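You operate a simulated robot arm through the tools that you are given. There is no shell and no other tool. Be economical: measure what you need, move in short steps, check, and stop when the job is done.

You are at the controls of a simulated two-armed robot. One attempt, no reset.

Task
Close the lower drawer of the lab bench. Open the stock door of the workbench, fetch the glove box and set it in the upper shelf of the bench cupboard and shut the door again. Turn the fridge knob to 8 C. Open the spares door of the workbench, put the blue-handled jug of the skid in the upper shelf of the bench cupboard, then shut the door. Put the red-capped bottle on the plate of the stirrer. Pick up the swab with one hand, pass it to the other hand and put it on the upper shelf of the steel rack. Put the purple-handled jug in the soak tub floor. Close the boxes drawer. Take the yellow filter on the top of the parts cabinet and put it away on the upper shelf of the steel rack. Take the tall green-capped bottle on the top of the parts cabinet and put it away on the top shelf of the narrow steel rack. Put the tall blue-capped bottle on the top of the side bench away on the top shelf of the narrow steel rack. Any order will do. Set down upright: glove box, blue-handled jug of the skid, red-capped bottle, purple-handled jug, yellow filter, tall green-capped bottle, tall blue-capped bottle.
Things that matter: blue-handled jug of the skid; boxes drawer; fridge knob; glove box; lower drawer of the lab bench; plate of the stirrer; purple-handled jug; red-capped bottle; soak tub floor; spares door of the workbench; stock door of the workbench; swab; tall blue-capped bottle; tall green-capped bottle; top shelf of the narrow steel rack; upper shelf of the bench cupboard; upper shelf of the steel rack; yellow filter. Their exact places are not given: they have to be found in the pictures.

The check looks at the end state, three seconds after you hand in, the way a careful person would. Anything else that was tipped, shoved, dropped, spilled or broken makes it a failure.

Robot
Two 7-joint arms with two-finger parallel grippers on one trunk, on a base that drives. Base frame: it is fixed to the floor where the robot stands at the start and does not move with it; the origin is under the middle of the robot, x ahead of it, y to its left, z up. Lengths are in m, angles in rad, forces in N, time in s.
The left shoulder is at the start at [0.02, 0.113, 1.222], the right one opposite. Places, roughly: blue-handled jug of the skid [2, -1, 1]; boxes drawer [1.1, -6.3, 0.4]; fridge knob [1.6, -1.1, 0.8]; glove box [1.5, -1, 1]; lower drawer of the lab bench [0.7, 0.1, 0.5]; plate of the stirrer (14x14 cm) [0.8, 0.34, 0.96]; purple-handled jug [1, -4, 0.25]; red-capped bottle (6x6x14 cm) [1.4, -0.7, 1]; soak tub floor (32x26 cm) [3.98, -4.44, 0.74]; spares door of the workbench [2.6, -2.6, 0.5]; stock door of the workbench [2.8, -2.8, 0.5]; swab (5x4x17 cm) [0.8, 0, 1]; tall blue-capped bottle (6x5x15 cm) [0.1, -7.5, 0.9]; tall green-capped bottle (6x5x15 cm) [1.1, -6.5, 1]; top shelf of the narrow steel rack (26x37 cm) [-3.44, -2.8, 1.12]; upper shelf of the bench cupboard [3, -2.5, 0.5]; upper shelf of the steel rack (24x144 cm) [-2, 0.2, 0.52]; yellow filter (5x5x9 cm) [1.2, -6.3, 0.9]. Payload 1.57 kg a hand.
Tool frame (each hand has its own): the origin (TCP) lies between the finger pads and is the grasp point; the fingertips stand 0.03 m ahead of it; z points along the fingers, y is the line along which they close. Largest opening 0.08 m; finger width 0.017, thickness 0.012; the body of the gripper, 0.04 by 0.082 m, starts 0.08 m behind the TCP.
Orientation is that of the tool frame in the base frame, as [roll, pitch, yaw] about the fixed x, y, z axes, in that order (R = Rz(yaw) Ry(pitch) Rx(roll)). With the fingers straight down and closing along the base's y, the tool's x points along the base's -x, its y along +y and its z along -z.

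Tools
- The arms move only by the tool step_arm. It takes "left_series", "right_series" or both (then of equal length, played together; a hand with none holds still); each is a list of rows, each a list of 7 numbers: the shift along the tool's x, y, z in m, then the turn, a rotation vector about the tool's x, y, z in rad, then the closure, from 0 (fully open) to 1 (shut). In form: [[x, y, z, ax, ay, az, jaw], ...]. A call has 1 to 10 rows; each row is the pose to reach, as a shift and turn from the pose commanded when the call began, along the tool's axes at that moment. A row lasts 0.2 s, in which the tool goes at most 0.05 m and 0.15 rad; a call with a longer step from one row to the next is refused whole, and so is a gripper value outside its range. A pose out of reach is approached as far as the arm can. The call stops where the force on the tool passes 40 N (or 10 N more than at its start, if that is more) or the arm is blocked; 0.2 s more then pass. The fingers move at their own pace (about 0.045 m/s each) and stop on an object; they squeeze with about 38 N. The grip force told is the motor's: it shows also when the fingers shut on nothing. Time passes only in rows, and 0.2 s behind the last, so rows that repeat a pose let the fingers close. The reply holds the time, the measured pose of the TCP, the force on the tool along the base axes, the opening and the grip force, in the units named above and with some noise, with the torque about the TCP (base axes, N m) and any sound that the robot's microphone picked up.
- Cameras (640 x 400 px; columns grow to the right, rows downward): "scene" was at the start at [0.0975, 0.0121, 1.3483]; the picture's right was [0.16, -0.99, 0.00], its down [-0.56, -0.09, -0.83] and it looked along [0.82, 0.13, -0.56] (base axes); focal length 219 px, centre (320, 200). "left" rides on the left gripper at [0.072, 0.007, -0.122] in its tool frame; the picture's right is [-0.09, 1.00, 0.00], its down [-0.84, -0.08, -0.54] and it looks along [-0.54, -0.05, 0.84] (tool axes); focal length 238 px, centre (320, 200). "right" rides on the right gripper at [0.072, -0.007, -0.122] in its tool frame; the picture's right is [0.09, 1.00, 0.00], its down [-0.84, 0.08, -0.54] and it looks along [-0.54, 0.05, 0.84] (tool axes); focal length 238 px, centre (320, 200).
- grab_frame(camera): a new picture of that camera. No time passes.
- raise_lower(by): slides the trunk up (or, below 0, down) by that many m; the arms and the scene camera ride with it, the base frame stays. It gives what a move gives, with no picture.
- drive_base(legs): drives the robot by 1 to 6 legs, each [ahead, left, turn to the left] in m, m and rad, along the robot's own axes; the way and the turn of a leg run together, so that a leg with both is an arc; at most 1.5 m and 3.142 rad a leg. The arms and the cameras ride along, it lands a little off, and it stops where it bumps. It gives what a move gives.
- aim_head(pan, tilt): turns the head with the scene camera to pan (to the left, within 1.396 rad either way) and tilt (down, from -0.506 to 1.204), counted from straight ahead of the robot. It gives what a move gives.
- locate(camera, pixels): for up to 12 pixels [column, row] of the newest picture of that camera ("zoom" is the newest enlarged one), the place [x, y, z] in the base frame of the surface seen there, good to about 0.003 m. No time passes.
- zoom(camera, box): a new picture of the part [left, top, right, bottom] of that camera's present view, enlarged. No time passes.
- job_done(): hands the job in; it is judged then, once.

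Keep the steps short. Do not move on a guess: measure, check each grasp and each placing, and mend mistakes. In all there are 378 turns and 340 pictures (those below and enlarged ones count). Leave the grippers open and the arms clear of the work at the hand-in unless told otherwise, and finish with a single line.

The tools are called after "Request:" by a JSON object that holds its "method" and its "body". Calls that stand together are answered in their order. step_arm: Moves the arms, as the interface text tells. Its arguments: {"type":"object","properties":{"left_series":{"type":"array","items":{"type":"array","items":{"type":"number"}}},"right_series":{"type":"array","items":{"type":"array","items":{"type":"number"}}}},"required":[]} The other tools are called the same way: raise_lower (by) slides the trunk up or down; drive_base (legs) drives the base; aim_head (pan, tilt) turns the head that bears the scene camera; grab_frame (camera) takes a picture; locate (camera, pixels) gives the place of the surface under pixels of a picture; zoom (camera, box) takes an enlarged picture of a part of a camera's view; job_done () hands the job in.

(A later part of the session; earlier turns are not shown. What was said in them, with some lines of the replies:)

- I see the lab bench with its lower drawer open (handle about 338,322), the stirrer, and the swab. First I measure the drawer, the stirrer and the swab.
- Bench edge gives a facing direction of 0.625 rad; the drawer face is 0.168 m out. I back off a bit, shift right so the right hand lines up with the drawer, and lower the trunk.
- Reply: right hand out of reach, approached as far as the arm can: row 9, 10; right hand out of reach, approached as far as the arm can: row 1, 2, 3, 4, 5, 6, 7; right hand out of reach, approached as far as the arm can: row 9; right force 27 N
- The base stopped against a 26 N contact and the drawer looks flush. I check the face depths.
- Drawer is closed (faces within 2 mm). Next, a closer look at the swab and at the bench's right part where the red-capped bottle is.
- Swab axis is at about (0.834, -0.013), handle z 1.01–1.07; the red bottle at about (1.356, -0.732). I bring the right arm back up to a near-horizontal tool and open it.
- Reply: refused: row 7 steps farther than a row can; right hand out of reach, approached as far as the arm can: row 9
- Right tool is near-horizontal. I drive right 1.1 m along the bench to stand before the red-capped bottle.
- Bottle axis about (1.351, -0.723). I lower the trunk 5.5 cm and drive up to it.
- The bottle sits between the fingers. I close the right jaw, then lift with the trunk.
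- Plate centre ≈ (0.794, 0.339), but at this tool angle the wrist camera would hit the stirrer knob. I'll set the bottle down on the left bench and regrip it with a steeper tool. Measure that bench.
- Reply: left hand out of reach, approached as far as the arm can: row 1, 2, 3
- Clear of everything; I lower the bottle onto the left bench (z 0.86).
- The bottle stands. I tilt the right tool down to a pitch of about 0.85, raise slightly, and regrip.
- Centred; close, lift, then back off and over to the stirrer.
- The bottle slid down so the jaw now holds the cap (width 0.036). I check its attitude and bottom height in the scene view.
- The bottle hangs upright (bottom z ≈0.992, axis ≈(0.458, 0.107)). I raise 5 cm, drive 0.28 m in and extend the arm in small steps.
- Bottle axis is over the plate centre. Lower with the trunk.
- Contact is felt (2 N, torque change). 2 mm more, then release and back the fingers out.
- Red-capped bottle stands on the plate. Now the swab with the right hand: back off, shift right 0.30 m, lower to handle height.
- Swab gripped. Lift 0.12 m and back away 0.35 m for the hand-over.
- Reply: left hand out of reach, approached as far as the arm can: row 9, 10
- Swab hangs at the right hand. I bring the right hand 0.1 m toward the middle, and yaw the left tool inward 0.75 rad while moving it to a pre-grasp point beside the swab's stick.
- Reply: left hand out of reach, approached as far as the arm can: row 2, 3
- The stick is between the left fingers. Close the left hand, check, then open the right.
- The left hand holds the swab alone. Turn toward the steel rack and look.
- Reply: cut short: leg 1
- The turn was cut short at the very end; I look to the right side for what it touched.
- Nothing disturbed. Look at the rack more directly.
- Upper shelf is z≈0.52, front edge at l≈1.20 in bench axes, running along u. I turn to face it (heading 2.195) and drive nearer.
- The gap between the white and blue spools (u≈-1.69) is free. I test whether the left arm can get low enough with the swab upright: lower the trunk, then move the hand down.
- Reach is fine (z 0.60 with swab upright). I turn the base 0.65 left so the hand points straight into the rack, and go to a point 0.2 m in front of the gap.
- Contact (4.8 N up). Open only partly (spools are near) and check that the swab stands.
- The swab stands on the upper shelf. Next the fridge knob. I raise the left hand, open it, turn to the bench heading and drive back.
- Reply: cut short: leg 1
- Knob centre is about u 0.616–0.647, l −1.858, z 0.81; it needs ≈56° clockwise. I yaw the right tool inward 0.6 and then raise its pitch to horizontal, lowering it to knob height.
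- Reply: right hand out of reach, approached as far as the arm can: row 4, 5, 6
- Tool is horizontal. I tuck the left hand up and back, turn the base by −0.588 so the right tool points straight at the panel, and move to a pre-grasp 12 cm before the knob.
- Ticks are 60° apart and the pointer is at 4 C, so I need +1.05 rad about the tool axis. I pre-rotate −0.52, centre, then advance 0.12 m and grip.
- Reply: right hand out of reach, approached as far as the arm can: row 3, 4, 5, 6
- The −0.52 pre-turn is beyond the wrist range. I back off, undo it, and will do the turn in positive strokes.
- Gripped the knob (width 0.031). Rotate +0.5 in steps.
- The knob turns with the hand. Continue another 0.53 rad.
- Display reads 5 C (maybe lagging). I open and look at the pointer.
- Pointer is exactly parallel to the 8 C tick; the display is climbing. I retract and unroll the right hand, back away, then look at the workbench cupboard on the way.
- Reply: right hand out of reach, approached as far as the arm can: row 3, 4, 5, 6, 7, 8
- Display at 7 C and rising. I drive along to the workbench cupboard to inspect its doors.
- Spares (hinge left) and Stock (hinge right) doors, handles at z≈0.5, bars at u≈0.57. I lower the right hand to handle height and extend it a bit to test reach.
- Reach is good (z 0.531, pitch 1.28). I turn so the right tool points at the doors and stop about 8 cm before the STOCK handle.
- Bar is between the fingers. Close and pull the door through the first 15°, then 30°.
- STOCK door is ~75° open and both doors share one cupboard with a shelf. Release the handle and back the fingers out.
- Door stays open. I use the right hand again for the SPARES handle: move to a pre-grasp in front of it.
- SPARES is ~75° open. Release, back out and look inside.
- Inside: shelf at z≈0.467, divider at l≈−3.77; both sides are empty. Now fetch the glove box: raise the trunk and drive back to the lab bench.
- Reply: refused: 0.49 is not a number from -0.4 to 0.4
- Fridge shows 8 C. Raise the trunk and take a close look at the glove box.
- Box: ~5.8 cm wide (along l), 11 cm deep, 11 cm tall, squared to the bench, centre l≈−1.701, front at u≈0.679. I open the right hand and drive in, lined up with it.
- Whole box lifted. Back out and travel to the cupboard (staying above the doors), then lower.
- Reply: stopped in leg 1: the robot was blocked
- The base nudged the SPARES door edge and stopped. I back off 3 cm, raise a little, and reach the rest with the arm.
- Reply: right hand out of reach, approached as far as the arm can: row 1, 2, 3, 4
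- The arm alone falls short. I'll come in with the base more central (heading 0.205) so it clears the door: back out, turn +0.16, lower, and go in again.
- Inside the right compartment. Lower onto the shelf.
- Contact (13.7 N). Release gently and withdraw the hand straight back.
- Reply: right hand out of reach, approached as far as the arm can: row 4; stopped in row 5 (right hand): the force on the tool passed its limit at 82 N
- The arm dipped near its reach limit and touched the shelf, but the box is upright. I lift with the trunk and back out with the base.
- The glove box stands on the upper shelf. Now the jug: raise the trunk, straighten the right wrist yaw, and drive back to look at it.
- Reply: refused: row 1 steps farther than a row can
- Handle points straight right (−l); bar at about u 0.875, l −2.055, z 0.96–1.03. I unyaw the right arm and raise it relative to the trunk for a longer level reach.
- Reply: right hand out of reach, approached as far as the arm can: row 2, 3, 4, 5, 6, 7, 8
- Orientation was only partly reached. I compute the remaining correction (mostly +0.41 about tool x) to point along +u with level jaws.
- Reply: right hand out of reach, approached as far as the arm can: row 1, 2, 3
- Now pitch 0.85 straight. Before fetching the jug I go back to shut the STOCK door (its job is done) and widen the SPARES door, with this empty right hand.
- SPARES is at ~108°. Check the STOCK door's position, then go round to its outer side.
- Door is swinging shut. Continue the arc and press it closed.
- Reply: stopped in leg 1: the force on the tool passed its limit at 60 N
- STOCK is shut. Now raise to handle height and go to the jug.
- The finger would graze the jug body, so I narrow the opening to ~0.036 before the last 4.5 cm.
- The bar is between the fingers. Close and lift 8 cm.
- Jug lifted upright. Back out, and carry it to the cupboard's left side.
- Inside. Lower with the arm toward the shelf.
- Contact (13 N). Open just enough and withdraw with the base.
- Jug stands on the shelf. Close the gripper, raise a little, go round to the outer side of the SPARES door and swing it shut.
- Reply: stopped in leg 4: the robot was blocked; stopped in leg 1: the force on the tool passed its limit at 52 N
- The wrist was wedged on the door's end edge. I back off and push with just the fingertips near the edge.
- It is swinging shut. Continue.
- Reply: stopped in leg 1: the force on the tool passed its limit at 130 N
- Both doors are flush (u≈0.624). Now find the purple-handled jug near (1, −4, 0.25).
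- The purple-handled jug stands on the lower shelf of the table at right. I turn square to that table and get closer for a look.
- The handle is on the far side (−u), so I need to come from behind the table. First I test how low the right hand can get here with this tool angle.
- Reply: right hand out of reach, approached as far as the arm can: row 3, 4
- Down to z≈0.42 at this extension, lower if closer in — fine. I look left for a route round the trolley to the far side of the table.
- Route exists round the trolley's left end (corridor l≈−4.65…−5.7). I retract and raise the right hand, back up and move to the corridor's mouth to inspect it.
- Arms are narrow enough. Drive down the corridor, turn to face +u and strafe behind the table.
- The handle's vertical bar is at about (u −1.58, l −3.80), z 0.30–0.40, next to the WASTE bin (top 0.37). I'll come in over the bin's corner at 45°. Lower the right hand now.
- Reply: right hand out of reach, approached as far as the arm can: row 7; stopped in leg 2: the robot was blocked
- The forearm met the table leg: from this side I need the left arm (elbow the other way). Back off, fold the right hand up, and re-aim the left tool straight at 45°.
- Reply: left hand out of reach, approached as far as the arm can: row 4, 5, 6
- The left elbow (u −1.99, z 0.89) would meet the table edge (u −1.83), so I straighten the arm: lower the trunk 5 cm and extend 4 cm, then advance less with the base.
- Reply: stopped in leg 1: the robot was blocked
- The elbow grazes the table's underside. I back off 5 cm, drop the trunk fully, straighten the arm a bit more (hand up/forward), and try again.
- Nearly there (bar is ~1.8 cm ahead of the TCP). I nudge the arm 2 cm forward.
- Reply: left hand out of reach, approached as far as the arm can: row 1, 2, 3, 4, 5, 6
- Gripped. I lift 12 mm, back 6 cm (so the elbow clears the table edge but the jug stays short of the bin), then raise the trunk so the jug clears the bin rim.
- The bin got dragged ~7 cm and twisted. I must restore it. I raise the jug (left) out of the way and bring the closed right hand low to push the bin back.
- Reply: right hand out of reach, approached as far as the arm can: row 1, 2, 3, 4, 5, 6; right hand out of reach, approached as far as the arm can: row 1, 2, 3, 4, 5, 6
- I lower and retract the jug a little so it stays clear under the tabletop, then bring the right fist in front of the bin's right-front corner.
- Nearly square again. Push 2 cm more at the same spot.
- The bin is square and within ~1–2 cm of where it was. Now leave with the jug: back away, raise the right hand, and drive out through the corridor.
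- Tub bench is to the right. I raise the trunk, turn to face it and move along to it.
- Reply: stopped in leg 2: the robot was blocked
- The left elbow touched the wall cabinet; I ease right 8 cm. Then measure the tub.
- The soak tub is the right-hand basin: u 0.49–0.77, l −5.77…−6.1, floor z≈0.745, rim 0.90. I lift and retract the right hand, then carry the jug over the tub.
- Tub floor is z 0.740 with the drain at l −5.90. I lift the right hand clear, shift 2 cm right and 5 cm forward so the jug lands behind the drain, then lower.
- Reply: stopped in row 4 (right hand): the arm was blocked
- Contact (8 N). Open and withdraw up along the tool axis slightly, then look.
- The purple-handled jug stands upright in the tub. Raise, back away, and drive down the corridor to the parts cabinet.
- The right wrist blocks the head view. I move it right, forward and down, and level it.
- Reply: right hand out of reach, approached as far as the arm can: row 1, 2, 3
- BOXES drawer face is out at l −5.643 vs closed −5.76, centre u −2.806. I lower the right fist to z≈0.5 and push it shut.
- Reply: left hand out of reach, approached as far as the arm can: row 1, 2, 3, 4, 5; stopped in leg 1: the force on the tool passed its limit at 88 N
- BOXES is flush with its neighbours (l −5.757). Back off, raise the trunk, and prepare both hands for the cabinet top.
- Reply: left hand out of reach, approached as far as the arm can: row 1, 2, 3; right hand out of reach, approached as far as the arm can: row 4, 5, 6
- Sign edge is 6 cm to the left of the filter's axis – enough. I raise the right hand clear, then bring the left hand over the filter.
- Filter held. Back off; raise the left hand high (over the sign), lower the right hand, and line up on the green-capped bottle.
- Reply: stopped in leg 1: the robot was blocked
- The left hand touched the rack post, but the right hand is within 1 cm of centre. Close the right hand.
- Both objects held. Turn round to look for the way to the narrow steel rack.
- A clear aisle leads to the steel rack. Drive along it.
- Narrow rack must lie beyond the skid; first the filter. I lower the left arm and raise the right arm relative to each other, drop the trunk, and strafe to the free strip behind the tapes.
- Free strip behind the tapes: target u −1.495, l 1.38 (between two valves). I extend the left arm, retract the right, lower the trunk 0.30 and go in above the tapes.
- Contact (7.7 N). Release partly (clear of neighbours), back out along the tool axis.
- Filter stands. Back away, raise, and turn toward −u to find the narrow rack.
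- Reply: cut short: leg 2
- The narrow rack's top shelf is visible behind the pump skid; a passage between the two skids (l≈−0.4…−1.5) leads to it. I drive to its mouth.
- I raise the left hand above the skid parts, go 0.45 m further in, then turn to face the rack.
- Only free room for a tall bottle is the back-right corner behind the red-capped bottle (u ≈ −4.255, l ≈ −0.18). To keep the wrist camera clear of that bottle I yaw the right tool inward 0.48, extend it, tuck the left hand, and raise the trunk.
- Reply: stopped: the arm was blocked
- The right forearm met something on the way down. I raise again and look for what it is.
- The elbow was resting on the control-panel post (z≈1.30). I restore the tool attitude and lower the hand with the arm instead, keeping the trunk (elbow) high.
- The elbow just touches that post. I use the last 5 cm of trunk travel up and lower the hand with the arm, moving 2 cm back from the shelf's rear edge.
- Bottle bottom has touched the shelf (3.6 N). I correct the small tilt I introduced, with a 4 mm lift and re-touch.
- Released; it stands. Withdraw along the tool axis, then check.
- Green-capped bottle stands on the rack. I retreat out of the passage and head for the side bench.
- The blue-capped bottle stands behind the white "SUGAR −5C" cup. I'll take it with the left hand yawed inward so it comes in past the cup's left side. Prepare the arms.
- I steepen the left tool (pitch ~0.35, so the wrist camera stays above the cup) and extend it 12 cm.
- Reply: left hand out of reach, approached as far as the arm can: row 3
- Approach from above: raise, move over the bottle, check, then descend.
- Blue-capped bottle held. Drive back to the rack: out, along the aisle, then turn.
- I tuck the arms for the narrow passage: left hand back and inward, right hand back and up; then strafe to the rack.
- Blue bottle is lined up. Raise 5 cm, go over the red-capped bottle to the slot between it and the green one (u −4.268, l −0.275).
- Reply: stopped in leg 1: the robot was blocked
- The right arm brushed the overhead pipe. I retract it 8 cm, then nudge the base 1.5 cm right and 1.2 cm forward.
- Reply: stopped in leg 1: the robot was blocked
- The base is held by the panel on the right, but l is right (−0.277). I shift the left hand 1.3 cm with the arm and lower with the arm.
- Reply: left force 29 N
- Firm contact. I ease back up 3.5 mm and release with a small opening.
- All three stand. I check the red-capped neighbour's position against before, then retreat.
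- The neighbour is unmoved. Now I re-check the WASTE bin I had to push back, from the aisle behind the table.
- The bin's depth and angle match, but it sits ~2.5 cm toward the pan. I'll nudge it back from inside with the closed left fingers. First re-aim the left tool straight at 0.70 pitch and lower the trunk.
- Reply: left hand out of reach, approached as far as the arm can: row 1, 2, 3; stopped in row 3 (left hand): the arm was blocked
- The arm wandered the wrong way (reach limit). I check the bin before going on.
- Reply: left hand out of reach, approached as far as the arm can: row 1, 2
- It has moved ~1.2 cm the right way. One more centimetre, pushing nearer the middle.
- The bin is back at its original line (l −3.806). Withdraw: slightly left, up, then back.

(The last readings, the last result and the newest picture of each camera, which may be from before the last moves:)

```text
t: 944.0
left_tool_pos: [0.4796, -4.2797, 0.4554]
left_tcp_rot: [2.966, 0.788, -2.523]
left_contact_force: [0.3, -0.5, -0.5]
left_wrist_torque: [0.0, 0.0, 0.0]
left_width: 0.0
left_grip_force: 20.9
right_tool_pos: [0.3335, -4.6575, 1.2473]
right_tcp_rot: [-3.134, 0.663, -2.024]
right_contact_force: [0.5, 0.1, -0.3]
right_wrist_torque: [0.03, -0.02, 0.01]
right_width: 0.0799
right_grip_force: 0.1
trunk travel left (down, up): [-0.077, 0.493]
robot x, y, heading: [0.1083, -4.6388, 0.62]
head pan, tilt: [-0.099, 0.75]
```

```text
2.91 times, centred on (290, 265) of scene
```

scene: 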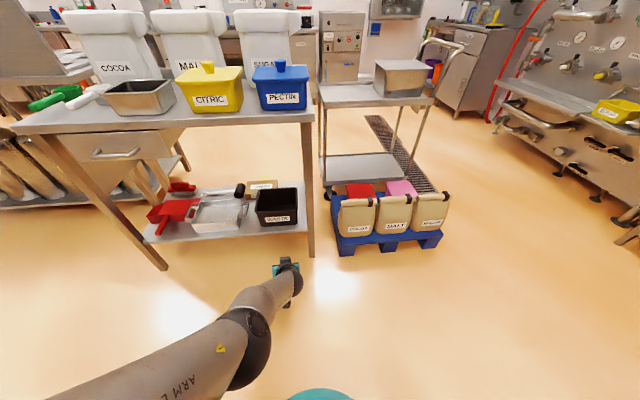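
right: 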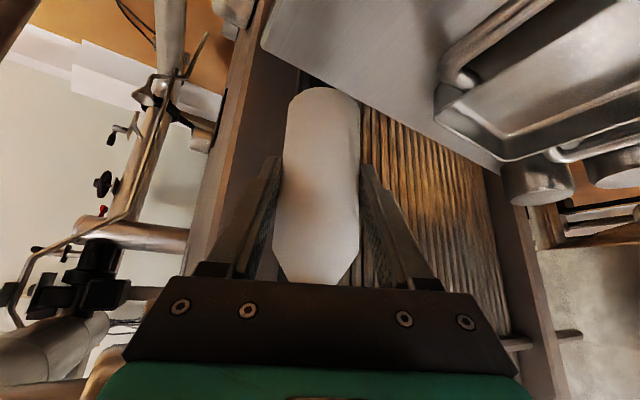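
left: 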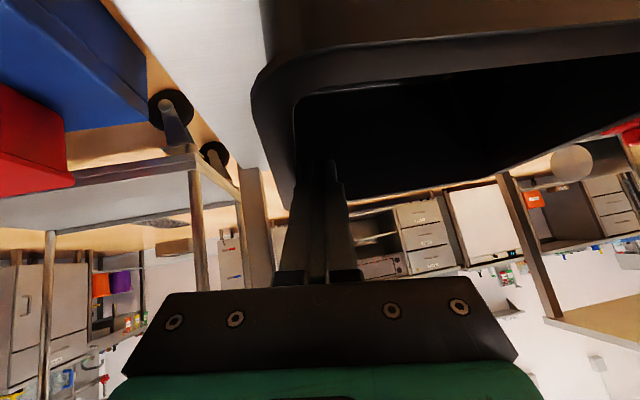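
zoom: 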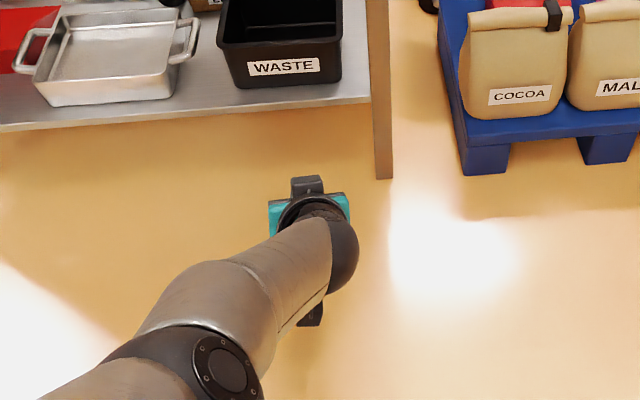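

Bin is in place. One last look at the shelf my left hand brushed by the parts cabinet, and open the left hand.

Request:
{"method": "step_arm", "body": {"left_series": [[-0.03, 0, -0.03, 0, 0, 0, 0.5], [-0.06, 0, -0.06, 0, 0, 0, 0], [-0.09, 0, -0.09, 0, 0, 0, 0], [-0.09, 0, -0.09, 0, 0, 0, 0]]}}

Request:
{"method": "drive_base", "body": {"legs": [[0, 0, -0.9]]}}

Request:
{"method": "aim_head", "body": {"pan": -0.6, "tilt": 0.2}}

Request:
{"method": "grab_frame", "body": {"camera": "scene"}}

```text
t: 945.0
left_tool_pos: [0.5297, -4.276, 0.5042]
left_tcp_rot: [2.962, 0.786, -2.522]
left_contact_force: [0.0, -1.6, -0.4]
left_wrist_torque: [0.04, -0.04, -0.02]
left_width: 0.0799
left_grip_force: 0.1
left hand out of reach, approached as far as the arm can: row 1, 2, 3, 4
right_tool_pos: [0.3332, -4.6588, 1.2466]
right_tcp_rot: [-3.133, 0.662, -2.024]
right_contact_force: [-0.2, -0.5, 0.3]
right_wrist_torque: [-0.01, 0.05, 0.02]
right_width: 0.08
right_grip_force: 0.0
trunk travel left (down, up): [-0.077, 0.493]
robot x, y, heading: [0.1128, -4.6421, 0.627]
head pan, tilt: [-0.099, 0.75]
```

```text
t: 947.7
left_tool_pos: [0.6571, -4.7385, 0.5036]
left_tcp_rot: [2.961, 0.786, 2.866]
left_contact_force: [0.2, -0.3, -0.7]
left_wrist_torque: [0.0, -0.03, -0.01]
left_width: 0.08
left_grip_force: 0.1
right_tool_pos: [0.2374, -4.8243, 1.2475]
right_tcp_rot: [-3.132, 0.661, -2.919]
right_contact_force: [-0.5, 0.5, -0.9]
right_wrist_torque: [-0.01, 0.01, 0.01]
right_width: 0.0799
right_grip_force: 0.0
trunk travel left (down, up): [-0.077, 0.493]
robot x, y, heading: [0.115, -4.6407, -0.266]
head pan, tilt: [-0.099, 0.75]
```

```text
t: 948.7
left_tool_pos: [0.6579, -4.7379, 0.5039]
left_tcp_rot: [2.959, 0.789, 2.865]
left_contact_force: [-0.2, -0.7, -0.5]
left_wrist_torque: [0.01, 0.0, -0.01]
left_width: 0.0801
left_grip_force: 0.1
right_tool_pos: [0.2375, -4.823, 1.2457]
right_tcp_rot: [-3.133, 0.663, -2.922]
right_contact_force: [0.4, -0.7, -0.3]
right_wrist_torque: [0.0, 0.01, -0.01]
right_width: 0.08
right_grip_force: 0.1
trunk travel left (down, up): [-0.077, 0.493]
robot x, y, heading: [0.1141, -4.6405, -0.265]
head pan, tilt: [-0.6, 0.201]
```

```text
45 pictures are left
```

scene: 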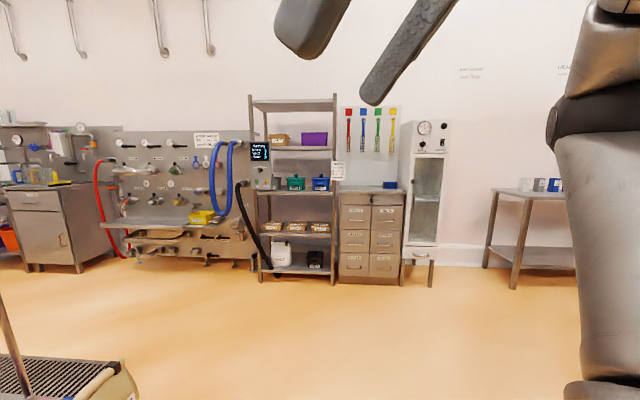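

The shelf items all stand as before, the BOXES drawer is flush, and both hands are open and clear of the work. I hand the job in.

Request:
{"method": "job_done", "body": {}}

```text
The job is handed in.
```

All the listed tasks are done and handed in; on the way I dragged the WASTE bin under the table and pushed it back to within about 1 cm.
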